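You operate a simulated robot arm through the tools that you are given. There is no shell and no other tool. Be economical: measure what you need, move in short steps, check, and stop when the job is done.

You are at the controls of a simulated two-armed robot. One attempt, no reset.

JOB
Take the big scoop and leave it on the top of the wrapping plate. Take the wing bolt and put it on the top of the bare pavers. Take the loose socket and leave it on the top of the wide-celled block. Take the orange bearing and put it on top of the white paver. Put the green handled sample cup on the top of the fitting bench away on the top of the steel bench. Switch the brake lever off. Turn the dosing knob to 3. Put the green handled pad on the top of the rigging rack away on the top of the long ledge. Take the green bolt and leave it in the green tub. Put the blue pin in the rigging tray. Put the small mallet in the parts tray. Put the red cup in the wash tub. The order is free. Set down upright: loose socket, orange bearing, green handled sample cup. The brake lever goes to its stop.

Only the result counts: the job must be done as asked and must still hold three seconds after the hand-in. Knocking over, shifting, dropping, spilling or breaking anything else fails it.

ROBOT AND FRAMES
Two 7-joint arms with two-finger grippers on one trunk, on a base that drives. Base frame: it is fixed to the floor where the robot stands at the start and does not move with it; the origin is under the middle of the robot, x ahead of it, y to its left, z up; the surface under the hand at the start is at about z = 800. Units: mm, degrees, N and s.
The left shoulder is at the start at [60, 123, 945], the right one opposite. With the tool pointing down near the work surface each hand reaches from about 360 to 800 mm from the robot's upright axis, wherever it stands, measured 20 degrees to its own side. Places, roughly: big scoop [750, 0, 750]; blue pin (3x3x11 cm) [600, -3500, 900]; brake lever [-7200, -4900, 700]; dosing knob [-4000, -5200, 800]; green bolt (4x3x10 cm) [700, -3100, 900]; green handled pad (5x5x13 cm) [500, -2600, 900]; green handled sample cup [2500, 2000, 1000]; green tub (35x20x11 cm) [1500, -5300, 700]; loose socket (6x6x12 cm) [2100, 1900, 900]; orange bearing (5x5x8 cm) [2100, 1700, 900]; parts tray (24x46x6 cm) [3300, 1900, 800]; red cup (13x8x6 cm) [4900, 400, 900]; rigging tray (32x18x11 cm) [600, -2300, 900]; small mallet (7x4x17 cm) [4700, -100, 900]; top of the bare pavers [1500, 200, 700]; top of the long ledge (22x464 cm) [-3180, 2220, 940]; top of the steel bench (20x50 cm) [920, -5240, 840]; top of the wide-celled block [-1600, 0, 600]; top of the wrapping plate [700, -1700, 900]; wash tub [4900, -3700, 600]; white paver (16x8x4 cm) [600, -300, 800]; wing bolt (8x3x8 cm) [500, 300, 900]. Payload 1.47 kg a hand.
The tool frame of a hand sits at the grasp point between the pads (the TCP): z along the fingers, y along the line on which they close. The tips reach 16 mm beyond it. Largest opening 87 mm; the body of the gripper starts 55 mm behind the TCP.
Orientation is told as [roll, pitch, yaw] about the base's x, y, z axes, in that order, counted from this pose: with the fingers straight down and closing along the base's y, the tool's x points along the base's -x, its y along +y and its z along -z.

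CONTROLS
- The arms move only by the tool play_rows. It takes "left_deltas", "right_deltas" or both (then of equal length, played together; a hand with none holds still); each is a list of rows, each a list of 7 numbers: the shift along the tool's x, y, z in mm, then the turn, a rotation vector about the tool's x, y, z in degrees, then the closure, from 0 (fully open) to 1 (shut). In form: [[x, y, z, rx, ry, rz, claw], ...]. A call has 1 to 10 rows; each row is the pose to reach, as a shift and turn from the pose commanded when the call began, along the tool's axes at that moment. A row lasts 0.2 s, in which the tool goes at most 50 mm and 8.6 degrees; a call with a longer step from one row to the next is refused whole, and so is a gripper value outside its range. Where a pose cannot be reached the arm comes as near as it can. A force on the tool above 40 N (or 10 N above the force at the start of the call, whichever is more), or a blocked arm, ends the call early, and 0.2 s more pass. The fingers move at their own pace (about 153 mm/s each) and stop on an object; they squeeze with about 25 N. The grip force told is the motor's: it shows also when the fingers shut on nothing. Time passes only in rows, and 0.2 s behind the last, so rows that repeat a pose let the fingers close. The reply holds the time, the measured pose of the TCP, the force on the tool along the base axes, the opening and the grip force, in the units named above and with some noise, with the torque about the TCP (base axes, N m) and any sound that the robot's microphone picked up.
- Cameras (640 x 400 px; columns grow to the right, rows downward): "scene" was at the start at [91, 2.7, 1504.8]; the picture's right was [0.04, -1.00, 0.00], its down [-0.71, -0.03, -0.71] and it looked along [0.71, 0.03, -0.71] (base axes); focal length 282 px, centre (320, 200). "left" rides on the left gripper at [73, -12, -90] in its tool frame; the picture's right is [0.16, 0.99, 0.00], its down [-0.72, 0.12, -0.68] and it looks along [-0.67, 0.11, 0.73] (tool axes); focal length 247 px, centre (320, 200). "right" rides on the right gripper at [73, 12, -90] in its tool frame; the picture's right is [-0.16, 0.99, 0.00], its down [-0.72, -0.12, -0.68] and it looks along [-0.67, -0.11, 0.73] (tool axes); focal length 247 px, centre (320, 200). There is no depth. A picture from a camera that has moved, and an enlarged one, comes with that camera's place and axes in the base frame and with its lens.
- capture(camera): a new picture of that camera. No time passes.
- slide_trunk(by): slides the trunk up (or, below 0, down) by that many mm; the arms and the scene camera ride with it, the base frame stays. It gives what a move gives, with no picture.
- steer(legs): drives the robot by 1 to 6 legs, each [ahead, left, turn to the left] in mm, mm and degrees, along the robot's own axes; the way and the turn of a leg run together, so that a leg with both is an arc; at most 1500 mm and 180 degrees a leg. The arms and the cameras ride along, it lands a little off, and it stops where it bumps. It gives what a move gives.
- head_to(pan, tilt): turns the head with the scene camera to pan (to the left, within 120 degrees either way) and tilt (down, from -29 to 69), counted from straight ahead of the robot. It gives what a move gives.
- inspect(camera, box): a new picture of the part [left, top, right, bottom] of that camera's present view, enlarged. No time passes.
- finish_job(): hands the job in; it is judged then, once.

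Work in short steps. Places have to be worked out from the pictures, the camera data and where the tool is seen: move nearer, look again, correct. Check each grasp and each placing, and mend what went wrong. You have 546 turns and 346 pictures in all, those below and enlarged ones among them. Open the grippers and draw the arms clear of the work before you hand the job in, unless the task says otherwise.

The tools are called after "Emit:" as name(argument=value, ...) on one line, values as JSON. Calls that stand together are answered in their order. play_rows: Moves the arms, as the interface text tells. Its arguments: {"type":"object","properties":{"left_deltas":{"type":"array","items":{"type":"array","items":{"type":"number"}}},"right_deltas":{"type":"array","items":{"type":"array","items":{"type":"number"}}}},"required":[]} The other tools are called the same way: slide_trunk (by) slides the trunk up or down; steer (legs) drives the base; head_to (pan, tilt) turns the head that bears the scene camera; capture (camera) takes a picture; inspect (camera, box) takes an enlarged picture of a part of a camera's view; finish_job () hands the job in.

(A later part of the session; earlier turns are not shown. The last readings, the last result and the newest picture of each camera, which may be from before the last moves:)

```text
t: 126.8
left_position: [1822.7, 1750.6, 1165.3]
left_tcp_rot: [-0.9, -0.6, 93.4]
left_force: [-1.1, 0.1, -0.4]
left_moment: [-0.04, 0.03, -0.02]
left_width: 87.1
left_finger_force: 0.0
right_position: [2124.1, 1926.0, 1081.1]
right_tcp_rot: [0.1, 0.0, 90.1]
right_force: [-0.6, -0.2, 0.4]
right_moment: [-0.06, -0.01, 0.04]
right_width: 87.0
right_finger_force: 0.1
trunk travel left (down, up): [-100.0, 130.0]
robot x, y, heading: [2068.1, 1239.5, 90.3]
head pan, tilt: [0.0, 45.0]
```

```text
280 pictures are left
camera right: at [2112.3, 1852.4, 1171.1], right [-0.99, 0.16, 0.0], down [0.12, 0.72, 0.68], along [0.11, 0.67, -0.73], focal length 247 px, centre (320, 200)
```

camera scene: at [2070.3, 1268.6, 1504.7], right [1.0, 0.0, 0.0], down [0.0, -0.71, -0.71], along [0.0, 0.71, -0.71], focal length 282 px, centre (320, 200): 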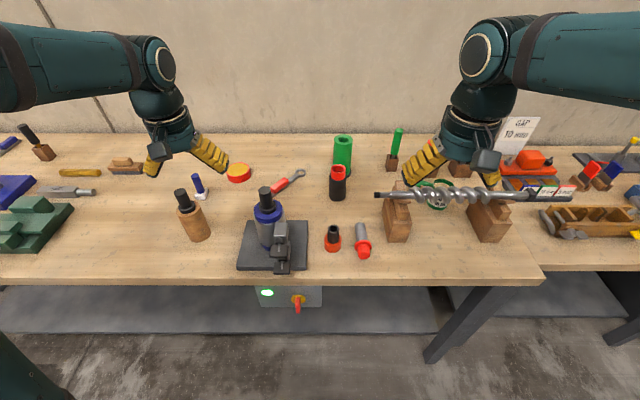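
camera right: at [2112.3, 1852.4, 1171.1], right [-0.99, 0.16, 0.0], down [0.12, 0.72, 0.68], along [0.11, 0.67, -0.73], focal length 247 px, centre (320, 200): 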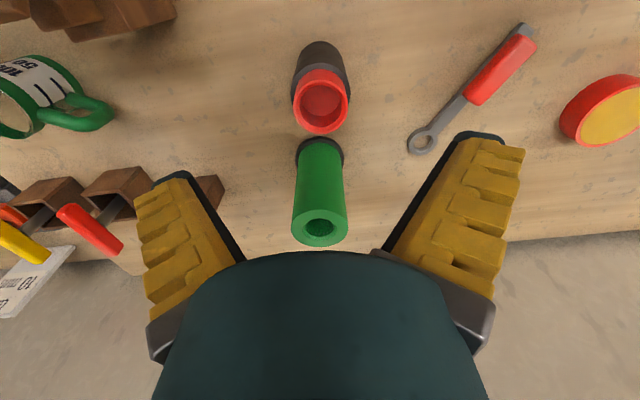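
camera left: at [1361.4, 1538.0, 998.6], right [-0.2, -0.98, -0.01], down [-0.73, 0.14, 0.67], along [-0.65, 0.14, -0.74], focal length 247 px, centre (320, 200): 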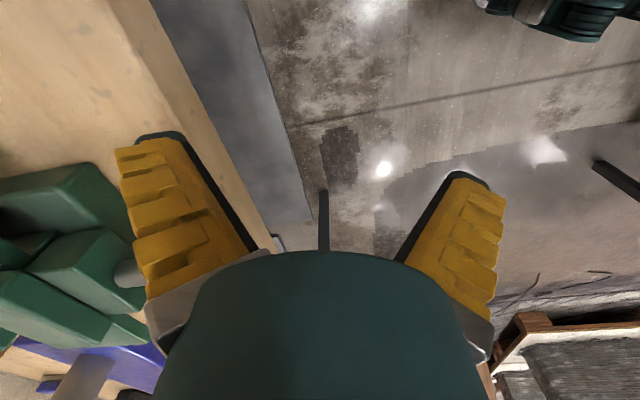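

Aligned over the socket. Lower to z≈932 and close.

Emit:
play_rows(right_deltas=[[0, 0, 40, 0, 0, 0, 0], [0, 0, 80, 0, 0, 0, 0], [0, 0, 115, 0, 0, 0, 0], [0, 0, 149, 0, 0, 0, 0], [0, 0, 149, 0, 0, 0, 0.4], [0, 0, 149, 0, 0, 0, 0.7], [0, 0, 149, 0, 0, 0, 0.7]])

Emit:
capture(camera="right")

```text
t: 128.4
left_position: [1821.2, 1748.3, 1165.7]
left_tcp_rot: [-1.1, -0.6, 93.5]
left_force: [0.8, -0.1, -0.3]
left_moment: [0.02, 0.02, -0.02]
left_width: 86.9
left_finger_force: 0.1
right_position: [2123.8, 1926.2, 934.1]
right_tcp_rot: [0.1, -0.1, 90.1]
right_force: [0.5, -1.0, 7.4]
right_moment: [0.28, -0.11, -0.04]
right_width: 49.7
right_finger_force: 25.3
trunk travel left (down, up): [-100.0, 130.0]
robot x, y, heading: [2070.6, 1237.7, 90.0]
head pan, tilt: [0.0, 45.0]
```

```text
279 pictures are left
camera right: at [2112.7, 1851.2, 1024.5], right [-0.99, 0.16, 0.0], down [0.11, 0.72, 0.68], along [0.11, 0.67, -0.73], focal length 247 px, centre (320, 200)
```

right: 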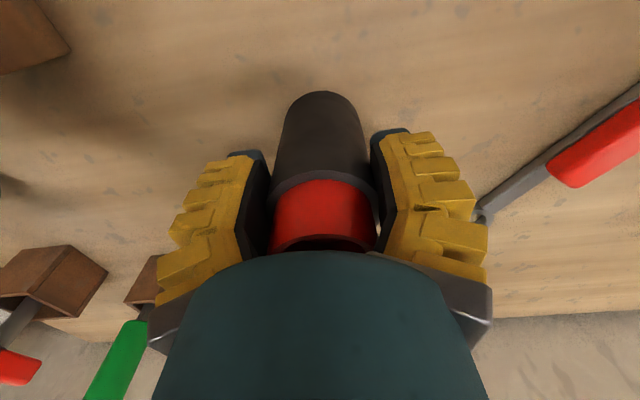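

The black body is gripped (50 mm). Lift and check.

Emit:
play_rows(right_deltas=[[0, 0, -10, 0, 0, 0, 1], [0, 0, -30, 0, 0, 0, 1], [0, 0, -60, 0, 0, 0, 1], [0, 0, -100, 0, 0, 0, 1], [0, 0, -150, 0, 0, 0, 1], [0, 0, -200, 0, 0, 0, 1]])

Emit:
capture(camera="right")

```text
t: 129.8
left_position: [1821.1, 1749.4, 1166.0]
left_tcp_rot: [-1.1, -0.8, 93.6]
left_force: [0.8, -0.5, 0.3]
left_moment: [-0.01, 0.02, 0.03]
left_width: 86.9
left_finger_force: 0.1
right_position: [2124.0, 1924.0, 1134.3]
right_tcp_rot: [0.1, 0.0, 90.2]
right_force: [-0.1, -0.2, -3.3]
right_moment: [-0.02, -0.05, 0.0]
right_width: 49.6
right_finger_force: 24.9
trunk travel left (down, up): [-100.0, 130.0]
robot x, y, heading: [2072.4, 1232.9, 90.0]
head pan, tilt: [0.0, 45.0]
```

```text
278 pictures are left
camera right: at [2112.9, 1850.9, 1224.8], right [-0.99, 0.15, 0.0], down [0.11, 0.72, 0.68], along [0.1, 0.67, -0.73], focal length 247 px, centre (320, 200)
```

right: 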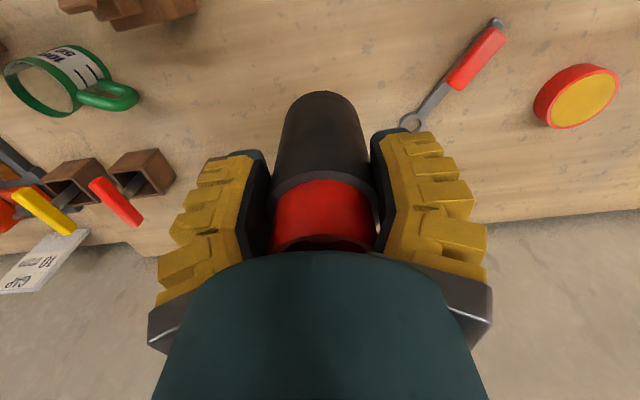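

Held well. Move the right hand back/right out of the way, then bring the left hand above the bearing.

Emit:
play_rows(right_deltas=[[40, -20, 0, 0, 0, 0, 1], [80, -45, 0, 0, 0, 0, 1], [120, -70, -10, 0, 0, 0, 1], [160, -95, -20, 0, 0, 0, 1], [200, -120, -30, 0, 0, 0, 1], [240, -145, -40, 0, 0, 0, 1], [280, -170, -45, 0, 0, 0, 1], [300, -200, -45, 0, 0, 0, 1]])

Emit:
play_rows(left_deltas=[[6, -45, 0, 0, 0, 0, 0], [12, -90, 0, 0, 0, 0, 0], [18, -135, 0, 0, 0, 0, 0], [25, -180, 0, 0, 0, 0, 0], [32, -225, 10, 0, 0, 0, 0], [36, -260, 40, 0, 0, 0, 0], [39, -283, 80, 0, 0, 0, 0], [39, -283, 110, 0, 0, 0, 0]])

Emit:
capture(camera="left")

Emit:
capture(camera="scene")

```text
t: 131.6
left_position: [1821.7, 1750.5, 1166.2]
left_tcp_rot: [-1.1, -0.7, 93.4]
left_force: [0.1, 0.3, -0.4]
left_moment: [0.04, -0.02, 0.02]
left_width: 87.1
left_finger_force: 0.0
right_position: [2325.6, 1625.2, 1175.8]
right_tcp_rot: [0.2, 0.0, 90.2]
right_force: [0.4, -0.4, -2.9]
right_moment: [-0.03, 0.01, -0.01]
right_width: 49.6
right_finger_force: 24.6
trunk travel left (down, up): [-100.0, 130.0]
robot x, y, heading: [2071.0, 1240.7, 90.3]
head pan, tilt: [0.0, 45.0]
```

```text
t: 133.4
left_position: [2108.8, 1729.9, 1058.8]
left_tcp_rot: [-1.0, -0.7, 93.5]
left_force: [0.3, -0.2, -0.1]
left_moment: [0.02, 0.03, 0.0]
left_width: 87.1
left_finger_force: 0.0
right_position: [2325.5, 1626.9, 1177.1]
right_tcp_rot: [0.0, -0.1, 90.3]
right_force: [-0.1, 0.2, -3.2]
right_moment: [-0.06, 0.02, 0.01]
right_width: 49.4
right_finger_force: 25.4
trunk travel left (down, up): [-100.0, 130.0]
robot x, y, heading: [2068.3, 1232.5, 90.0]
head pan, tilt: [0.0, 45.0]
```

```text
277 pictures are left
camera left: at [2122.8, 1656.6, 1150.4], right [-0.98, -0.22, -0.02], down [-0.17, 0.71, 0.69], along [-0.14, 0.67, -0.73], focal length 247 px, centre (320, 200)
```

left: 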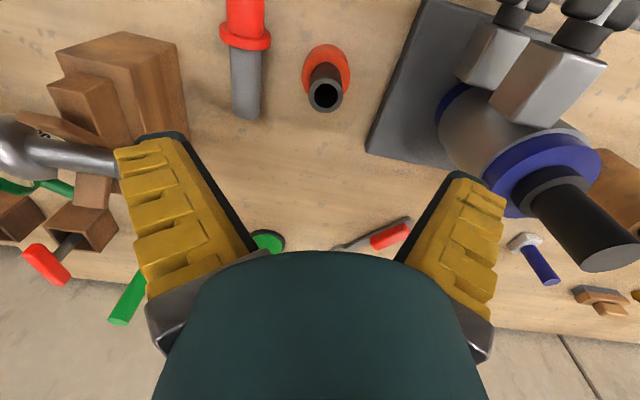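

```text
276 pictures are left
camera scene: at [2069.9, 1328.5, 1504.6], right [1.0, 0.0, 0.0], down [0.0, -0.71, -0.71], along [0.0, 0.71, -0.71], focal length 282 px, centre (320, 200)
```

scene: 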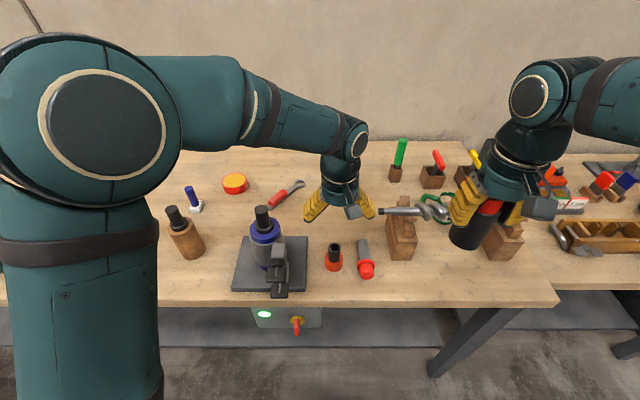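

Bearing centre ≈[2104,1729]. Lower with a 70 mm opening and grip its black tube at z≈914.

Emit:
play_rows(left_deltas=[[0, 4, 35, 0, 0, 0, 0.2], [0, 4, 75, 0, 0, 0, 0.2], [0, 4, 110, 0, 0, 0, 0.2], [0, 4, 144, 0, 0, 0, 0.2]])

Emit:
capture(camera="left")

```text
t: 134.4
left_position: [2106.1, 1730.6, 916.8]
left_tcp_rot: [-1.2, -0.7, 93.4]
left_force: [0.6, -0.4, 0.3]
left_moment: [-0.02, -0.02, 0.01]
left_width: 73.1
left_finger_force: 2.7
right_position: [2326.0, 1627.2, 1178.1]
right_tcp_rot: [0.1, -0.1, 90.1]
right_force: [0.2, 0.4, -2.2]
right_moment: [-0.05, -0.01, 0.0]
right_width: 49.3
right_finger_force: 25.1
trunk travel left (down, up): [-100.0, 130.0]
robot x, y, heading: [2070.0, 1241.6, 90.3]
head pan, tilt: [0.0, 45.0]
```

```text
275 pictures are left
camera left: at [2121.0, 1657.9, 1006.4], right [-0.98, -0.22, -0.02], down [-0.17, 0.71, 0.69], along [-0.13, 0.67, -0.73], focal length 247 px, centre (320, 200)
```

left: 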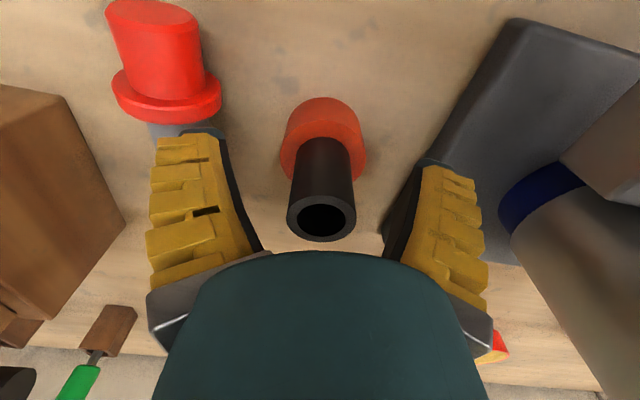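

Centred; close and lift.

Emit:
play_rows(left_deltas=[[0, 0, 2, 0, 0, 0, 0.5], [0, 0, 2, 0, 0, 0, 0.85], [0, 0, 2, 0, 0, 0, 1], [0, 0, 2, 0, 0, 0, 1], [0, 0, -20, 0, 0, 0, 1], [0, 0, -60, 0, 0, 0, 1], [0, 0, -100, 0, 0, 0, 1], [0, 0, -150, 0, 0, 0, 1], [0, 0, -190, 0, 0, 0, 1]])

Emit:
capture(camera="left")

```text
t: 136.4
left_position: [2102.4, 1728.0, 1107.0]
left_tcp_rot: [-0.9, -0.6, 93.4]
left_force: [-0.4, 0.0, -3.4]
left_moment: [-0.02, 0.0, 0.0]
left_width: 17.6
left_finger_force: 25.2
right_position: [2324.6, 1625.8, 1177.6]
right_tcp_rot: [0.1, -0.1, 90.1]
right_force: [0.0, -0.4, -2.5]
right_moment: [0.01, 0.02, 0.02]
right_width: 49.7
right_finger_force: 25.5
trunk travel left (down, up): [-100.0, 130.0]
robot x, y, heading: [2068.7, 1238.9, 90.2]
head pan, tilt: [0.0, 45.0]
```

```text
274 pictures are left
camera left: at [2117.2, 1655.3, 1196.5], right [-0.98, -0.22, -0.02], down [-0.17, 0.71, 0.69], along [-0.13, 0.67, -0.73], focal length 247 px, centre (320, 200)
```

left: 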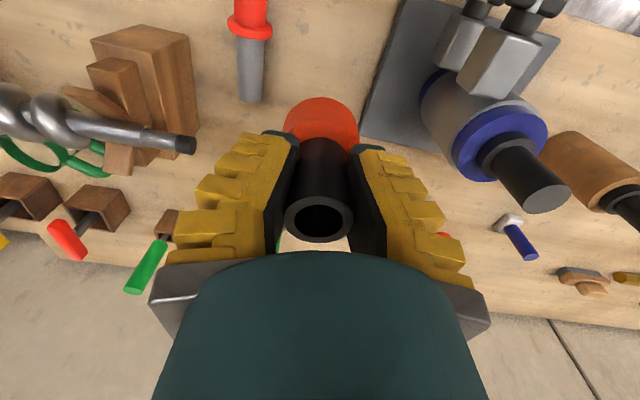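

Bearing held. Back off and drive to the first table: back, left past the table's end, turn to face +x, then right.

Emit:
steer(legs=[[-330, 0, 0], [0, 1400, 0], [0, 1030, 0], [0, 0, -90], [0, -1050, 0]])

Emit:
capture(camera="scene")

Emit:
capture(camera="left")

```text
t: 172.5
left_position: [134.7, -157.4, 1106.4]
left_tcp_rot: [-1.0, -0.6, 3.1]
left_force: [0.2, 0.3, -2.6]
left_moment: [-0.03, -0.03, -0.02]
left_width: 17.0
left_finger_force: 24.7
right_position: [29.9, -377.6, 1177.5]
right_tcp_rot: [0.1, -0.2, -0.3]
right_force: [0.0, 0.3, -3.4]
right_moment: [-0.01, 0.05, 0.02]
right_width: 49.3
right_finger_force: 25.2
trunk travel left (down, up): [-100.0, 130.0]
robot x, y, heading: [-354.3, -119.6, -0.3]
head pan, tilt: [0.0, 45.0]
```

```text
273 pictures are left
camera scene: at [-264.8, -122.6, 1504.6], right [0.0, -1.0, 0.0], down [-0.71, 0.0, -0.71], along [0.71, 0.0, -0.71], focal length 282 px, centre (320, 200)
```

scene: 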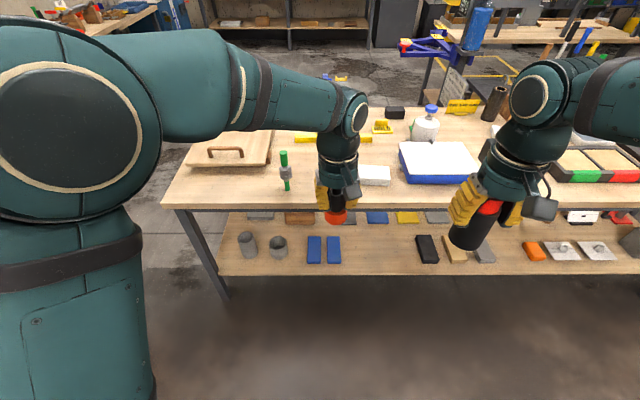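

```text
272 pictures are left
camera left: at [61.6, -170.5, 1195.9], right [-0.21, 0.98, -0.02], down [0.71, 0.17, 0.69], along [0.67, 0.13, -0.73], focal length 247 px, centre (320, 200)
```

left: 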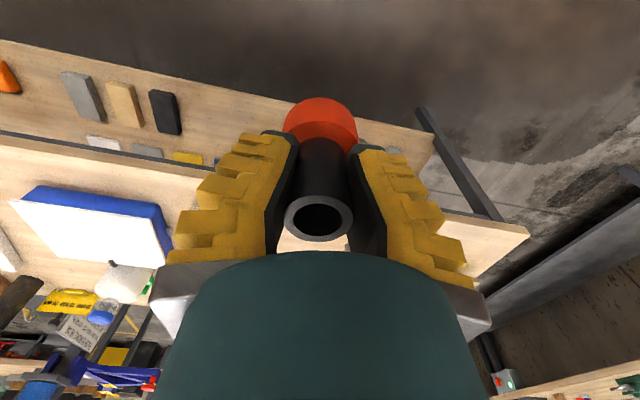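

The white paver top is about [548,-303,840]. Drive right 300 and ahead 310.

Emit:
steer(legs=[[0, -300, 0], [310, 0, 0]])

Emit:
capture(camera="scene")

Emit:
capture(camera="left")

```text
t: 177.4
left_position: [443.6, -460.3, 1106.3]
left_tcp_rot: [-1.0, -0.6, 3.0]
left_force: [0.8, 0.1, -3.7]
left_moment: [0.01, 0.05, 0.01]
left_width: 16.7
left_finger_force: 25.1
right_position: [338.7, -680.9, 1177.3]
right_tcp_rot: [0.0, 0.0, -0.4]
right_force: [0.3, 0.8, -2.7]
right_moment: [-0.01, 0.07, -0.01]
right_width: 49.3
right_finger_force: 24.8
trunk travel left (down, up): [-100.0, 130.0]
robot x, y, heading: [-50.2, -419.8, -0.4]
head pan, tilt: [0.0, 45.0]
```

```text
271 pictures are left
camera scene: at [44.1, -425.0, 1504.6], right [-0.01, -1.0, 0.0], down [-0.71, 0.01, -0.71], along [0.71, -0.01, -0.71], focal length 282 px, centre (320, 200)
```

scene: 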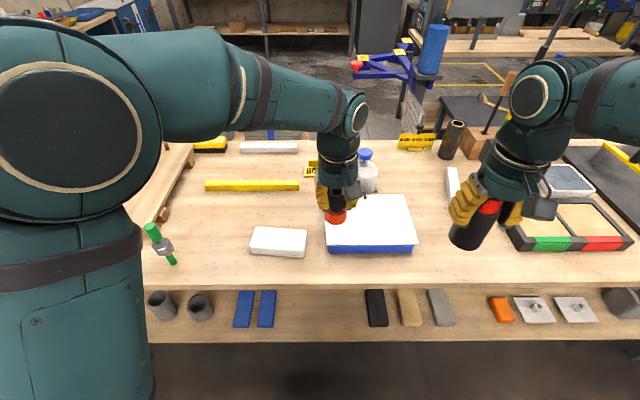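

```text
270 pictures are left
camera left: at [370.1, -474.0, 1195.7], right [-0.21, 0.98, -0.02], down [0.71, 0.16, 0.69], along [0.67, 0.13, -0.73], focal length 247 px, centre (320, 200)
```

left: 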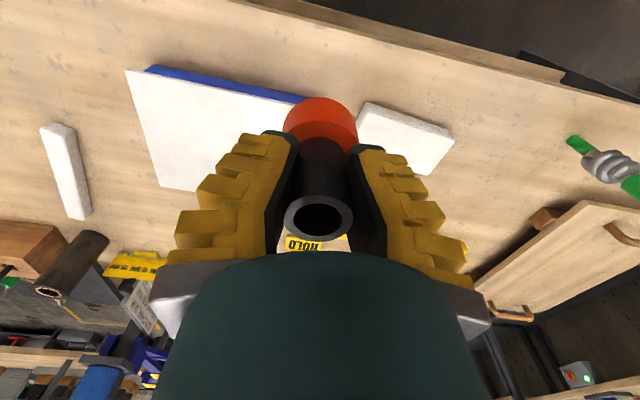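

Move the bearing above the paver at z≈1000 and look from both cameras.

Emit:
play_rows(left_deltas=[[-28, 37, 0, 0, 0, 0, 1], [-56, 74, 0, 0, 0, 0, 1], [-84, 110, 20, 0, 0, 0, 1], [-109, 146, 40, 0, 0, 0, 1], [-109, 146, 80, 0, 0, 0, 1], [-109, 146, 115, 0, 0, 0, 1]])

Emit:
capture(camera="left")

Emit:
inspect(camera="scene", box=[220, 170, 360, 280])

```text
t: 178.8
left_position: [545.1, -312.1, 989.4]
left_tcp_rot: [-1.1, -0.7, 2.9]
left_force: [-0.2, 2.0, -2.7]
left_moment: [0.01, 0.0, 0.0]
left_width: 16.8
left_finger_force: 24.8
right_position: [338.3, -682.2, 1177.0]
right_tcp_rot: [0.0, 0.0, -0.4]
right_force: [-0.2, 0.0, -2.1]
right_moment: [-0.01, 0.07, -0.01]
right_width: 49.2
right_finger_force: 25.1
trunk travel left (down, up): [-100.0, 130.0]
robot x, y, heading: [-48.3, -420.0, -0.5]
head pan, tilt: [0.0, 45.0]
```

```text
269 pictures are left
camera left: at [472.6, -325.2, 1079.6], right [-0.21, 0.98, -0.02], down [0.71, 0.16, 0.69], along [0.67, 0.13, -0.73], focal length 247 px, centre (320, 200)
```

left: 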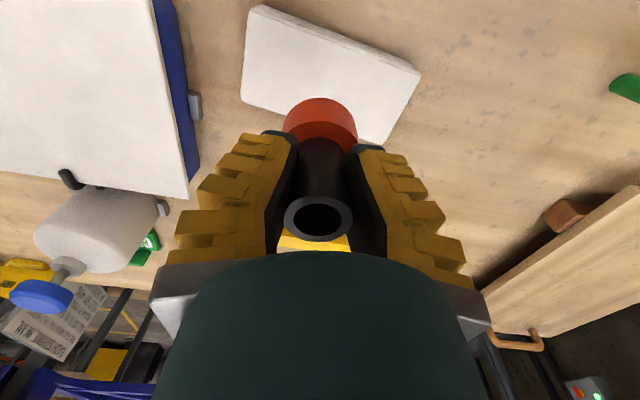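

```text
3.64 times, centred on (290, 225) of scene
camera zoom: at [43.9, -424.6, 1504.6], right [-0.01, -1.0, 0.0], down [-0.71, 0.0, -0.71], along [0.71, -0.01, -0.71], focal length 1027 px, centre (429, 109)
```

zoom: 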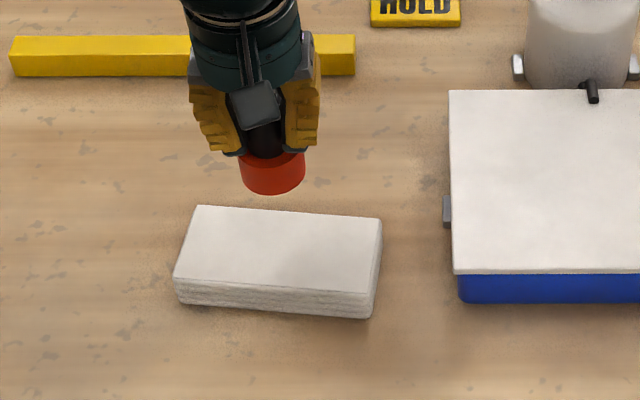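

Both views put the paver centre at ≈[544,-310] under the bearing. Lower to near contact, then gently.

Emit:
play_rows(left_deltas=[[0, 0, 30, 0, 0, 0, 1], [0, 0, 60, 0, 0, 0, 1], [0, 0, 74, 0, 0, 0, 1], [0, 0, 79, 0, 0, 0, 1], [0, 0, 83, 0, 0, 0, 1]])

Emit:
inspect(camera="scene", box=[220, 170, 360, 280])

```text
t: 180.0
left_position: [547.1, -312.5, 905.3]
left_tcp_rot: [-1.1, -0.6, 2.9]
left_force: [0.8, 0.4, -3.3]
left_moment: [0.0, 0.08, -0.01]
left_width: 16.9
left_finger_force: 24.8
right_position: [338.0, -682.9, 1176.0]
right_tcp_rot: [0.1, 0.0, -0.4]
right_force: [0.6, 0.2, -2.6]
right_moment: [0.01, 0.01, -0.01]
right_width: 49.4
right_finger_force: 24.5
trunk travel left (down, up): [-100.0, 130.0]
robot x, y, heading: [-46.2, -423.4, -0.6]
head pan, tilt: [0.0, 45.0]
```

```text
3.64 times, centred on (290, 225) of scene
camera zoom: at [43.4, -424.9, 1504.6], right [-0.01, -1.0, 0.0], down [-0.71, 0.01, -0.71], along [0.71, -0.01, -0.71], focal length 1027 px, centre (429, 109)
```

zoom: 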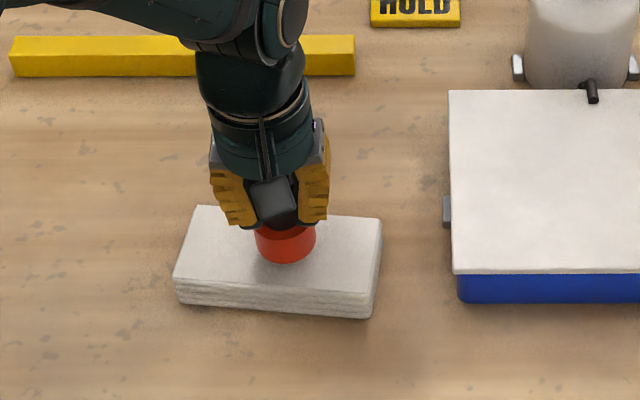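

Almost there; lower by 2 mm steps.

Emit:
play_rows(left_deltas=[[0, 0, 2, 0, 0, 0, 1], [0, 0, 4, 0, 0, 0, 1], [0, 0, 6, 0, 0, 0, 1], [0, 0, 8, 0, 0, 0, 1]])

```text
t: 181.0
left_position: [546.8, -313.6, 898.8]
left_tcp_rot: [-1.0, -0.8, 2.9]
left_force: [0.0, -0.4, -3.1]
left_moment: [-0.01, 0.01, -0.01]
left_width: 16.8
left_finger_force: 25.1
right_position: [337.5, -682.1, 1177.1]
right_tcp_rot: [0.0, 0.0, -0.4]
right_force: [-0.2, -0.4, -2.0]
right_moment: [0.0, 0.02, 0.03]
right_width: 49.2
right_finger_force: 25.2
trunk travel left (down, up): [-100.0, 130.0]
robot x, y, heading: [-47.4, -417.7, -0.4]
head pan, tilt: [0.0, 45.0]
```

Emit:
play_rows(left_deltas=[[0, 0, 2, 0, 0, 0, 1], [0, 0, 4, 0, 0, 0, 1], [0, 0, 6, 0, 0, 0, 1]])

```text
t: 181.8
left_position: [546.8, -313.3, 892.0]
left_tcp_rot: [-1.0, -0.6, 2.9]
left_force: [-0.4, -0.8, -2.7]
left_moment: [0.03, -0.02, 0.01]
left_width: 17.0
left_finger_force: 25.0
right_position: [338.1, -682.7, 1178.1]
right_tcp_rot: [0.0, -0.1, -0.4]
right_force: [-0.1, 0.0, -3.0]
right_moment: [0.03, 0.0, 0.0]
right_width: 49.6
right_finger_force: 24.6
trunk travel left (down, up): [-100.0, 130.0]
robot x, y, heading: [-46.1, -421.1, -0.4]
head pan, tilt: [0.0, 45.0]
```

Still hanging free; look and continue.

Emit:
play_rows(left_deltas=[[0, 0, 2, 0, 0, 0, 1], [0, 0, 4, 0, 0, 0, 1]])

Emit:
inspect(camera="scene", box=[240, 195, 330, 265])

```text
t: 182.4
left_position: [546.3, -313.1, 890.7]
left_tcp_rot: [-1.0, -0.8, 2.8]
left_force: [-1.0, -0.7, 13.4]
left_moment: [0.01, 0.28, -0.05]
left_width: 22.4
left_finger_force: 24.8
right_position: [337.0, -682.0, 1178.3]
right_tcp_rot: [0.1, -0.2, -0.3]
right_force: [-0.1, -0.1, -3.1]
right_moment: [0.02, 0.02, 0.0]
right_width: 49.1
right_finger_force: 24.7
trunk travel left (down, up): [-100.0, 130.0]
robot x, y, heading: [-52.1, -422.6, -0.1]
head pan, tilt: [0.0, 45.0]
```

```text
5.71 times, centred on (285, 230) of scene
camera zoom: at [41.8, -425.2, 1504.9], right [-0.01, -1.0, 0.0], down [-0.71, 0.01, -0.71], along [0.71, 0.0, -0.71], focal length 1614 px, centre (520, 29)
```

zoom: 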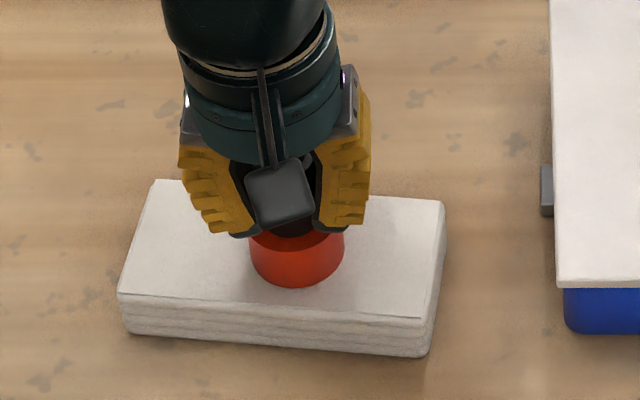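

Contact, standing within the paver. Unload, open, rise.

Emit:
play_rows(left_deltas=[[0, 0, -3, 0, 0, 0, 1], [0, 0, -3, 0, 0, 0, 0.7], [0, 0, -3, 0, 0, 0, 0.4], [0, 0, -3, 0, 0, 0, 0.2], [0, 0, -30, 0, 0, 0, 0.2], [0, 0, -70, 0, 0, 0, 0.2], [0, 0, -120, 0, 0, 0, 0], [0, 0, -170, 0, 0, 0, 0]])

Emit:
capture(camera="left")

Emit:
inspect(camera="scene", box=[220, 170, 360, 280])

```text
t: 184.2
left_position: [544.0, -310.6, 1061.0]
left_tcp_rot: [-1.0, -0.7, 2.9]
left_force: [0.2, -0.3, -0.6]
left_moment: [-0.02, -0.04, 0.01]
left_width: 87.0
left_finger_force: 0.1
right_position: [337.1, -682.0, 1177.8]
right_tcp_rot: [0.0, -0.2, -0.5]
right_force: [0.1, 0.0, -3.2]
right_moment: [-0.01, 0.02, 0.0]
right_width: 49.2
right_finger_force: 24.7
trunk travel left (down, up): [-100.0, 130.0]
robot x, y, heading: [-48.8, -421.8, -0.5]
head pan, tilt: [0.0, 45.0]
```

```text
265 pictures are left
camera left: at [470.2, -324.0, 1149.9], right [-0.21, 0.98, -0.02], down [0.71, 0.16, 0.69], along [0.67, 0.13, -0.73], focal length 247 px, centre (320, 200)
```

left: 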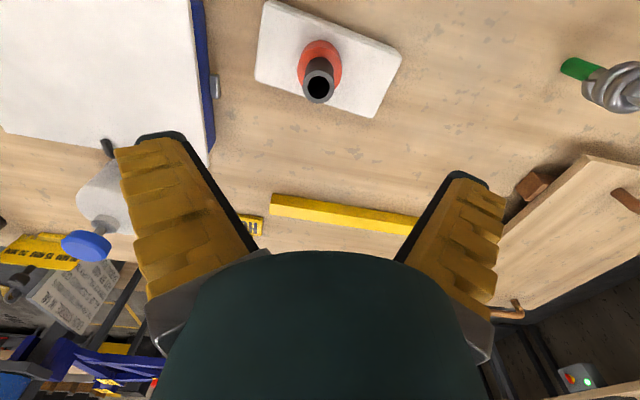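

```text
3.64 times, centred on (290, 225) of scene
camera zoom: at [42.2, -425.0, 1504.7], right [-0.01, -1.0, 0.0], down [-0.71, 0.01, -0.71], along [0.71, -0.01, -0.71], focal length 1027 px, centre (429, 109)
```

zoom: 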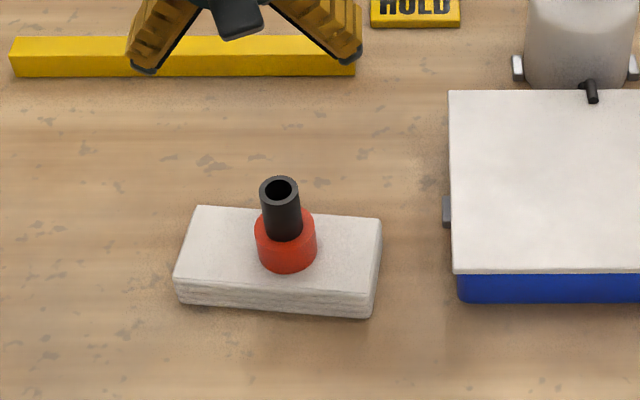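

The bearing stands on the paver. Now back off, turn around and look for the wide-celled block.

Emit:
steer(legs=[[-350, 0, 0], [0, 300, 0], [0, 0, 180]])

Emit:
head_to(pan=0, tilt=40)

Emit:
capture(camera="scene")

```text
t: 196.6
left_position: [-987.2, -219.6, 1059.0]
left_tcp_rot: [-1.1, -0.7, -178.6]
left_force: [-1.3, 0.4, 1.5]
left_moment: [-0.01, 0.03, 0.01]
left_width: 86.9
left_finger_force: 0.2
right_position: [-772.3, 146.4, 1177.9]
right_tcp_rot: [0.0, 0.0, 178.0]
right_force: [-0.3, -0.1, -2.8]
right_moment: [0.02, -0.03, 0.01]
right_width: 49.4
right_finger_force: 25.2
trunk travel left (down, up): [-100.0, 130.0]
robot x, y, heading: [-389.8, -121.5, 178.3]
head pan, tilt: [0.0, 45.0]
```

```text
t: 197.2
left_position: [-987.5, -221.2, 1059.7]
left_tcp_rot: [-1.1, -0.7, -178.5]
left_force: [0.1, 0.4, 0.3]
left_moment: [-0.01, -0.01, 0.03]
left_width: 87.1
left_finger_force: 0.0
right_position: [-771.7, 146.9, 1176.6]
right_tcp_rot: [0.0, 0.0, 178.1]
right_force: [0.6, -0.5, -2.6]
right_moment: [-0.01, -0.04, -0.03]
right_width: 49.3
right_finger_force: 25.1
trunk travel left (down, up): [-100.0, 130.0]
robot x, y, heading: [-392.6, -125.5, 178.0]
head pan, tilt: [0.0, 40.0]
```

```text
263 pictures are left
camera scene: at [-487.8, -119.4, 1511.9], right [0.03, 1.0, 0.0], down [0.64, -0.02, -0.77], along [-0.77, 0.02, -0.64], focal length 282 px, centre (320, 200)
```

scene: 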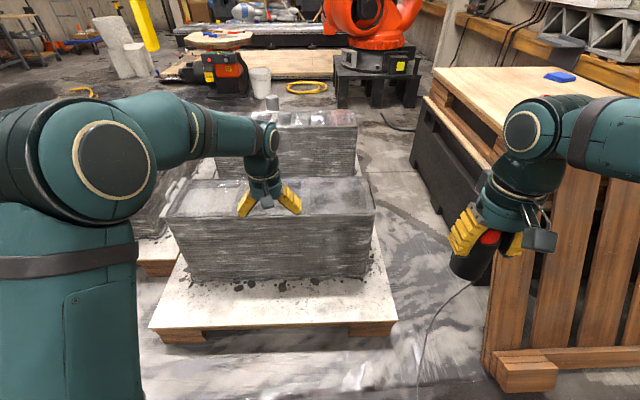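

Look closer at the wrapped stacks, to tell which is the "wide-celled block".

Emit:
inspect(camera="scene", box=[130, 80, 420, 260])

Emit:
head_to(pan=-30, tilt=30)

Emit:
capture(camera="scene")

Emit:
head_to(pan=30, tilt=30)

Emit:
capture(camera="scene")

```text
2.21 times, centred on (275, 170) of scene
camera zoom: at [-487.8, -119.4, 1511.9], right [0.03, 1.0, 0.0], down [0.64, -0.02, -0.77], along [-0.77, 0.02, -0.64], focal length 624 px, centre (419, 266)
```

zoom: 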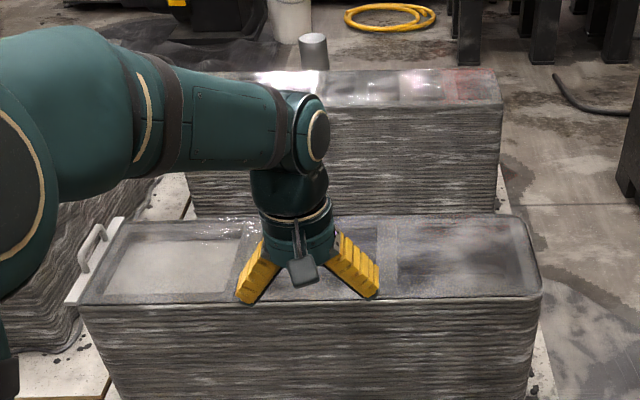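

```text
t: 198.2
left_position: [-988.4, -219.2, 1059.4]
left_tcp_rot: [-1.1, -0.7, -178.6]
left_force: [0.3, -0.4, -0.3]
left_moment: [0.0, 0.03, -0.01]
left_width: 87.0
left_finger_force: 0.1
right_position: [-772.5, 146.9, 1177.2]
right_tcp_rot: [0.1, -0.2, 178.2]
right_force: [0.2, 0.3, -2.3]
right_moment: [0.01, 0.02, 0.02]
right_width: 48.9
right_finger_force: 25.1
trunk travel left (down, up): [-100.0, 130.0]
robot x, y, heading: [-391.2, -120.1, 177.9]
head pan, tilt: [-30.0, 30.0]
```

```text
261 pictures are left
camera scene: at [-479.7, -74.4, 1527.2], right [0.53, 0.85, 0.0], down [0.43, -0.26, -0.87], along [-0.74, 0.46, -0.5], focal length 282 px, centre (320, 200)
```

scene: 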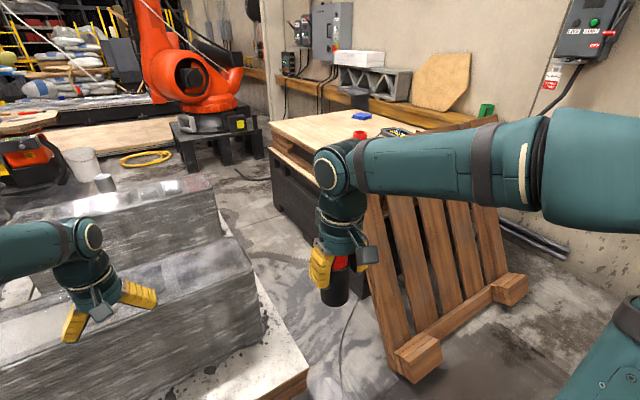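

```text
t: 199.5
left_position: [-987.2, -219.2, 1059.4]
left_tcp_rot: [-1.1, -0.8, -178.6]
left_force: [0.2, -0.7, -0.6]
left_moment: [0.01, -0.02, 0.01]
left_width: 86.7
left_finger_force: 0.0
right_position: [-772.0, 146.7, 1178.3]
right_tcp_rot: [0.0, -0.1, 178.1]
right_force: [-0.2, -0.4, -3.7]
right_moment: [0.0, -0.01, -0.05]
right_width: 49.3
right_finger_force: 25.1
trunk travel left (down, up): [-100.0, 130.0]
robot x, y, heading: [-393.2, -118.7, 178.0]
head pan, tilt: [30.0, 30.0]
```

```text
260 pictures are left
camera scene: at [-482.6, -164.7, 1527.3], right [-0.47, 0.88, 0.0], down [0.44, 0.24, -0.87], along [-0.76, -0.41, -0.5], focal length 282 px, centre (320, 200)
```

scene: 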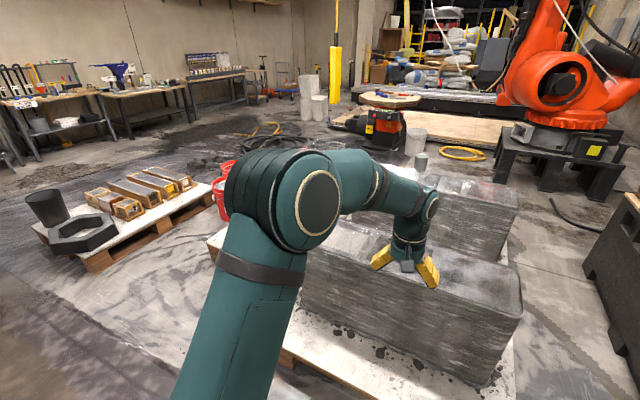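

Left camera view of the top of the near stack.

Emit:
capture(camera="left")

```text
259 pictures are left
camera left: at [-913.9, -207.9, 1149.0], right [0.18, -0.98, -0.02], down [-0.71, -0.15, 0.69], along [-0.68, -0.11, -0.73], focal length 247 px, centre (320, 200)
```

left: 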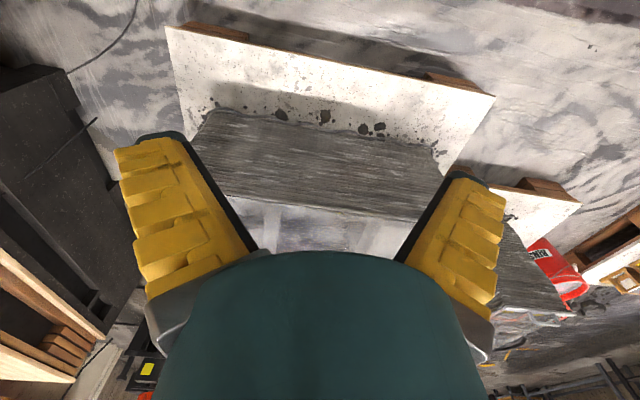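

Drive 400 mm closer, with trunk lowered 100, and look at the top of the stack.

Emit:
steer(legs=[[400, 0, 0]])

Emit:
slide_trunk(by=-95)

Emit:
head_to(pan=0, tilt=45)

Emit:
capture(camera="scene")

Emit:
capture(camera="left")

```text
t: 201.9
left_position: [-1384.9, -205.6, 1059.5]
left_tcp_rot: [-1.1, -0.6, -178.6]
left_force: [0.0, -0.2, 0.6]
left_moment: [-0.02, 0.0, -0.03]
left_width: 86.9
left_finger_force: 0.0
right_position: [-1167.9, 158.6, 1176.6]
right_tcp_rot: [-0.1, 0.0, 178.0]
right_force: [-0.7, -0.3, -2.6]
right_moment: [0.03, -0.05, 0.03]
right_width: 49.1
right_finger_force: 25.5
trunk travel left (down, up): [-100.0, 130.0]
robot x, y, heading: [-790.6, -108.4, 178.2]
head pan, tilt: [30.0, 30.0]
```

```text
t: 203.2
left_position: [-1383.7, -206.4, 965.1]
left_tcp_rot: [-1.0, -0.7, -178.6]
left_force: [-0.4, 0.2, 0.9]
left_moment: [0.0, -0.01, -0.01]
left_width: 87.0
left_finger_force: 0.0
right_position: [-1168.0, 160.6, 1082.8]
right_tcp_rot: [0.0, -0.2, 178.0]
right_force: [0.7, -0.5, -3.0]
right_moment: [0.03, -0.04, -0.01]
right_width: 49.1
right_finger_force: 24.8
trunk travel left (down, up): [-5.0, 225.0]
robot x, y, heading: [-787.9, -109.0, 178.2]
head pan, tilt: [30.0, 30.0]
```

```text
t: 204.2
left_position: [-1384.2, -205.4, 964.1]
left_tcp_rot: [-1.1, -0.8, -178.6]
left_force: [-0.2, 0.4, 0.1]
left_moment: [-0.01, -0.04, 0.02]
left_width: 87.1
left_finger_force: 0.1
right_position: [-1168.3, 161.0, 1082.3]
right_tcp_rot: [-0.1, -0.1, 178.1]
right_force: [0.7, 0.0, -2.9]
right_moment: [-0.02, -0.03, -0.04]
right_width: 48.9
right_finger_force: 25.1
trunk travel left (down, up): [-5.0, 225.0]
robot x, y, heading: [-785.0, -113.5, 177.9]
head pan, tilt: [0.0, 45.0]
```

```text
258 pictures are left
camera scene: at [-880.6, -106.5, 1409.7], right [0.03, 1.0, 0.0], down [0.71, -0.02, -0.71], along [-0.71, 0.02, -0.71], focal length 282 px, centre (320, 200)
```

scene: 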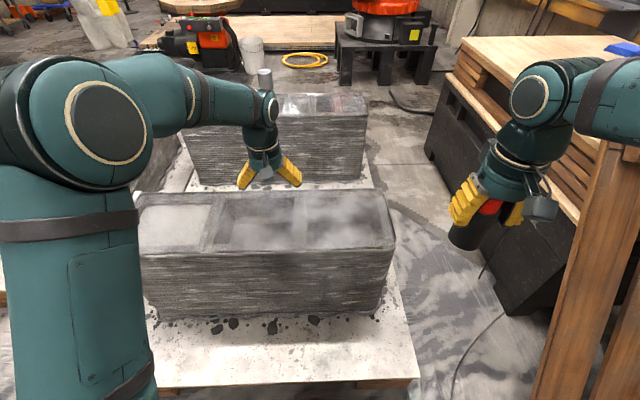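

```text
257 pictures are left
camera left: at [-1310.4, -194.5, 1054.0], right [0.18, -0.98, -0.02], down [-0.71, -0.15, 0.69], along [-0.68, -0.11, -0.73], focal length 247 px, centre (320, 200)
```

left: 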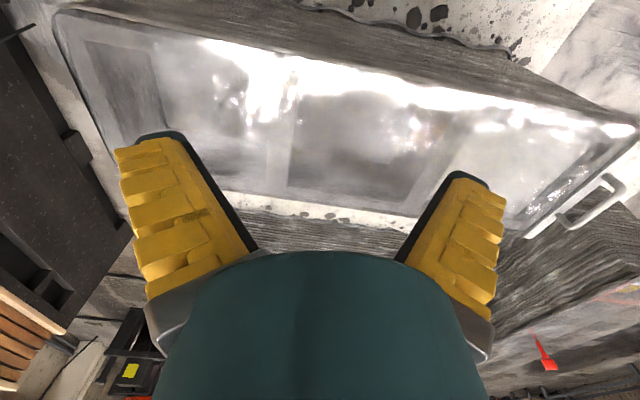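

Enlarge the top of the near stack.

Emit:
inspect(camera="scene", box=[130, 170, 410, 330])

Emit:
inspect(camera="left", box=[40, 0, 340, 200])

Emit:
inspect(camera="scene", box=[180, 80, 380, 190])

```text
2.29 times, centred on (270, 250) of scene
camera zoom: at [-880.6, -106.5, 1409.7], right [0.03, 1.0, 0.0], down [0.71, -0.02, -0.71], along [-0.71, 0.02, -0.71], focal length 646 px, centre (434, 86)
```

zoom: 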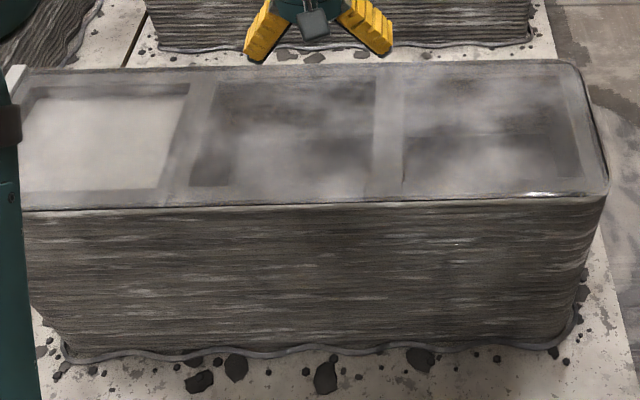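

```text
2.00 times, centred on (190, 100) of left
camera zoom: at [-1310.4, -194.5, 1054.0], right [0.18, -0.98, -0.02], down [-0.71, -0.15, 0.69], along [-0.68, -0.11, -0.73], focal length 494 px, centre (580, 400)
```

zoom: 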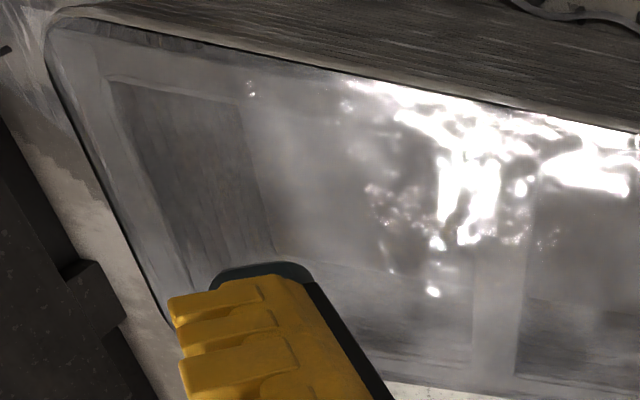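

```text
3.20 times, centred on (280, 135) of scene
camera zoom: at [-880.6, -106.5, 1409.7], right [0.03, 1.0, 0.0], down [0.71, -0.02, -0.71], along [-0.71, 0.02, -0.71], focal length 904 px, centre (448, 408)
```

zoom: 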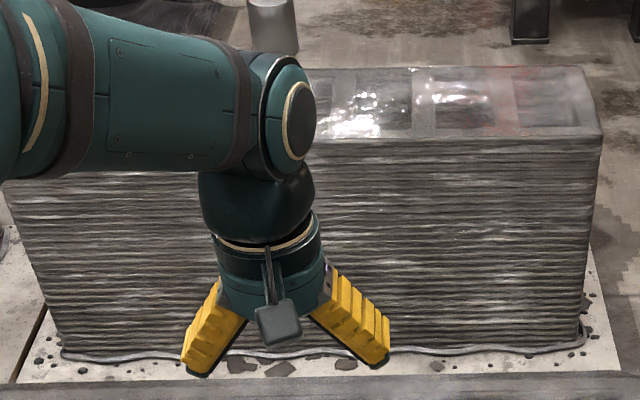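

The block seems to have three wide cells, so it's the wide-celled one. I need to know whether the cells are open; move the left hand to view the right-hand cell.

Emit:
play_rows(left_deltas=[[-10, -45, 0, 0, 0, 0, 0], [-10, -90, 0, 0, 0, 0, 0], [-10, -135, 0, 0, 0, 0, 0], [-10, -170, 0, 0, 0, 0, 0]])

Emit:
capture(camera="left")

Emit:
inspect(camera="scene", box=[200, 170, 410, 330])

```text
t: 205.2
left_position: [-1398.3, -34.4, 968.3]
left_tcp_rot: [-0.9, -0.6, -178.6]
left_force: [0.4, -0.2, -0.8]
left_moment: [-0.03, 0.0, 0.01]
left_width: 86.8
left_finger_force: 0.1
right_position: [-1167.2, 159.6, 1081.8]
right_tcp_rot: [0.1, 0.0, 178.2]
right_force: [-0.4, 0.2, -2.5]
right_moment: [0.04, -0.04, 0.02]
right_width: 49.2
right_finger_force: 24.8
trunk travel left (down, up): [-5.0, 225.0]
robot x, y, heading: [-787.9, -110.5, 178.3]
head pan, tilt: [0.0, 45.0]
```

```text
253 pictures are left
camera left: at [-1325.1, -22.7, 1057.9], right [0.18, -0.98, -0.02], down [-0.71, -0.15, 0.69], along [-0.68, -0.11, -0.73], focal length 247 px, centre (320, 200)
```

left: 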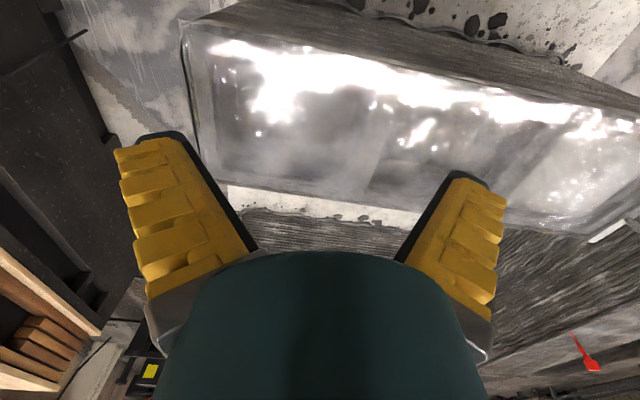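

```text
2.50 times, centred on (305, 250) of scene
camera zoom: at [-880.6, -105.9, 1409.6], right [0.03, 1.0, 0.0], down [0.71, -0.02, -0.71], along [-0.71, 0.02, -0.71], focal length 706 px, centre (358, 75)
```

zoom: 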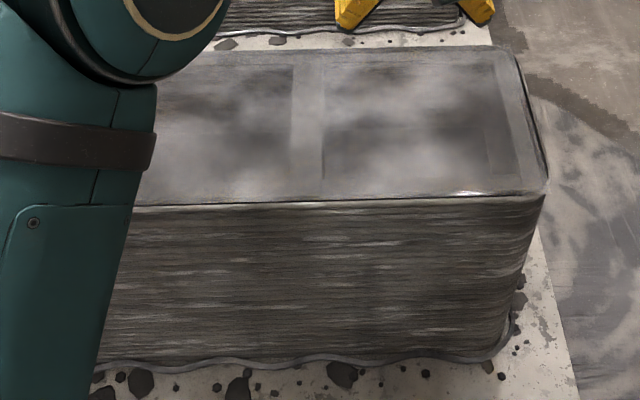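

The glare shows a glossy film over the whole top; I'll set the socket on the solid rib between the middle and right cells at about [-1530,-162]. Move left hand aside, shift the base left 240 and ahead 50.

Emit:
play_rows(left_deltas=[[30, 35, 0, 0, 0, 0, 0], [60, 70, 0, 0, 0, 0, 0], [90, 105, 0, 0, 0, 0, 0], [120, 140, 0, 0, 0, 0, 0], [150, 175, 0, 0, 0, 0, 0], [150, 220, 0, 0, 0, 0, 0]])

Emit:
steer(legs=[[0, 240, 0], [50, 0, 0]])

Emit:
capture(camera="scene")

```text
t: 206.6
left_position: [-1241.8, -254.0, 962.5]
left_tcp_rot: [-1.2, -0.6, -178.6]
left_force: [-0.7, 0.1, 0.5]
left_moment: [0.0, 0.0, -0.02]
left_width: 86.9
left_finger_force: 0.0
right_position: [-1167.9, 158.7, 1081.3]
right_tcp_rot: [-0.1, -0.1, 178.1]
right_force: [-0.1, -0.6, -2.3]
right_moment: [-0.01, -0.05, 0.01]
right_width: 49.0
right_finger_force: 24.8
trunk travel left (down, up): [-5.0, 225.0]
robot x, y, heading: [-787.7, -110.1, 177.9]
head pan, tilt: [0.0, 45.0]
```

```text
t: 209.8
left_position: [-1300.1, -492.9, 962.3]
left_tcp_rot: [-1.0, -0.6, -178.6]
left_force: [0.2, -0.2, 0.0]
left_moment: [-0.02, -0.03, 0.04]
left_width: 87.3
left_finger_force: 0.0
right_position: [-1226.2, -79.6, 1081.3]
right_tcp_rot: [0.0, 0.0, 178.2]
right_force: [-0.3, 0.3, -2.8]
right_moment: [0.0, -0.09, -0.03]
right_width: 49.3
right_finger_force: 25.1
trunk travel left (down, up): [-5.0, 225.0]
robot x, y, heading: [-845.9, -347.5, 178.2]
head pan, tilt: [0.0, 45.0]
```

```text
251 pictures are left
camera scene: at [-939.2, -345.0, 1409.5], right [0.03, 1.0, 0.0], down [0.71, -0.02, -0.71], along [-0.71, 0.02, -0.71], focal length 282 px, centre (320, 200)
```

scene: 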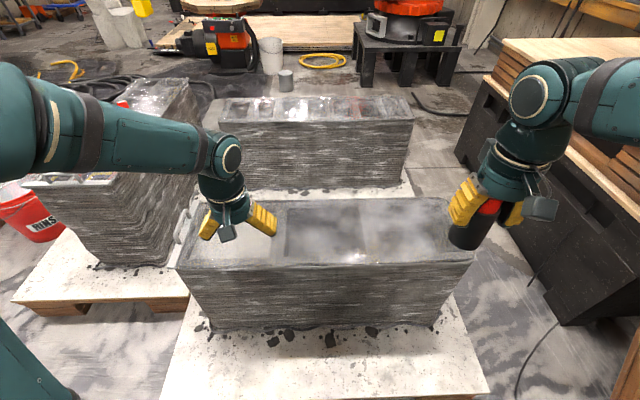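

Rib confirmed at y≈-156. Carry the socket there, to z≈860.

Emit:
play_rows(right_deltas=[[-40, 12, 0, 0, 0, 0, 1], [-80, 24, 10, 0, 0, 0, 1], [-120, 36, 30, 0, 0, 0, 1], [-160, 48, 55, 0, 0, 0, 1], [-200, 60, 80, 0, 0, 0, 1], [-240, 72, 105, 0, 0, 0, 1], [-275, 80, 135, 0, 0, 0, 1], [-301, 86, 170, 0, 0, 0, 1], [-301, 86, 215, 0, 0, 0, 1]])

Emit:
capture(camera="scene")

Emit:
capture(camera="right")

```text
t: 211.8
left_position: [-1298.7, -492.5, 961.0]
left_tcp_rot: [-1.1, -0.5, -178.5]
left_force: [0.0, 1.2, -0.7]
left_moment: [-0.01, -0.03, 0.0]
left_width: 87.0
left_finger_force: 0.1
right_position: [-1530.1, -155.9, 866.1]
right_tcp_rot: [0.2, -0.1, 178.2]
right_force: [-0.4, 0.7, -3.4]
right_moment: [0.0, -0.01, 0.0]
right_width: 49.3
right_finger_force: 24.8
trunk travel left (down, up): [-5.0, 225.0]
robot x, y, heading: [-843.8, -346.2, 177.9]
head pan, tilt: [0.0, 45.0]
```

```text
250 pictures are left
camera scene: at [-938.1, -345.0, 1409.6], right [0.03, 1.0, 0.0], down [0.71, -0.02, -0.71], along [-0.71, 0.02, -0.71], focal length 282 px, centre (320, 200)
```

scene: 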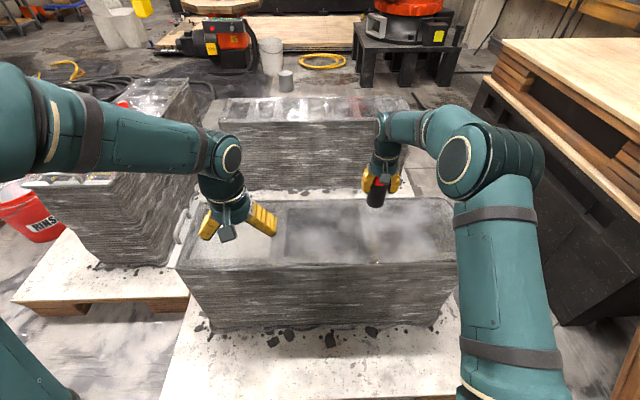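

```text
249 pictures are left
camera right: at [-1458.3, -170.9, 956.9], right [-0.19, -0.98, 0.0], down [-0.72, 0.14, 0.68], along [-0.67, 0.13, -0.73], focal length 247 px, centre (320, 200)
```

right: 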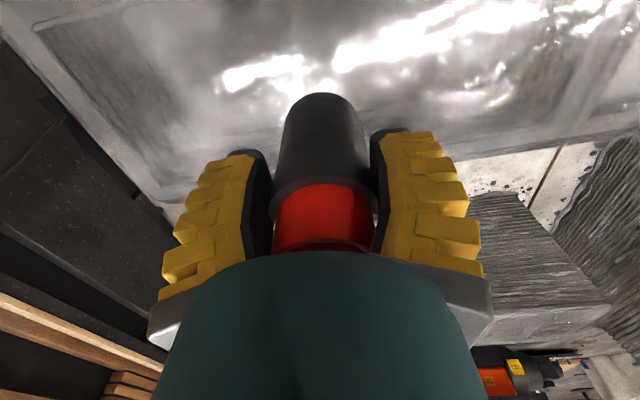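

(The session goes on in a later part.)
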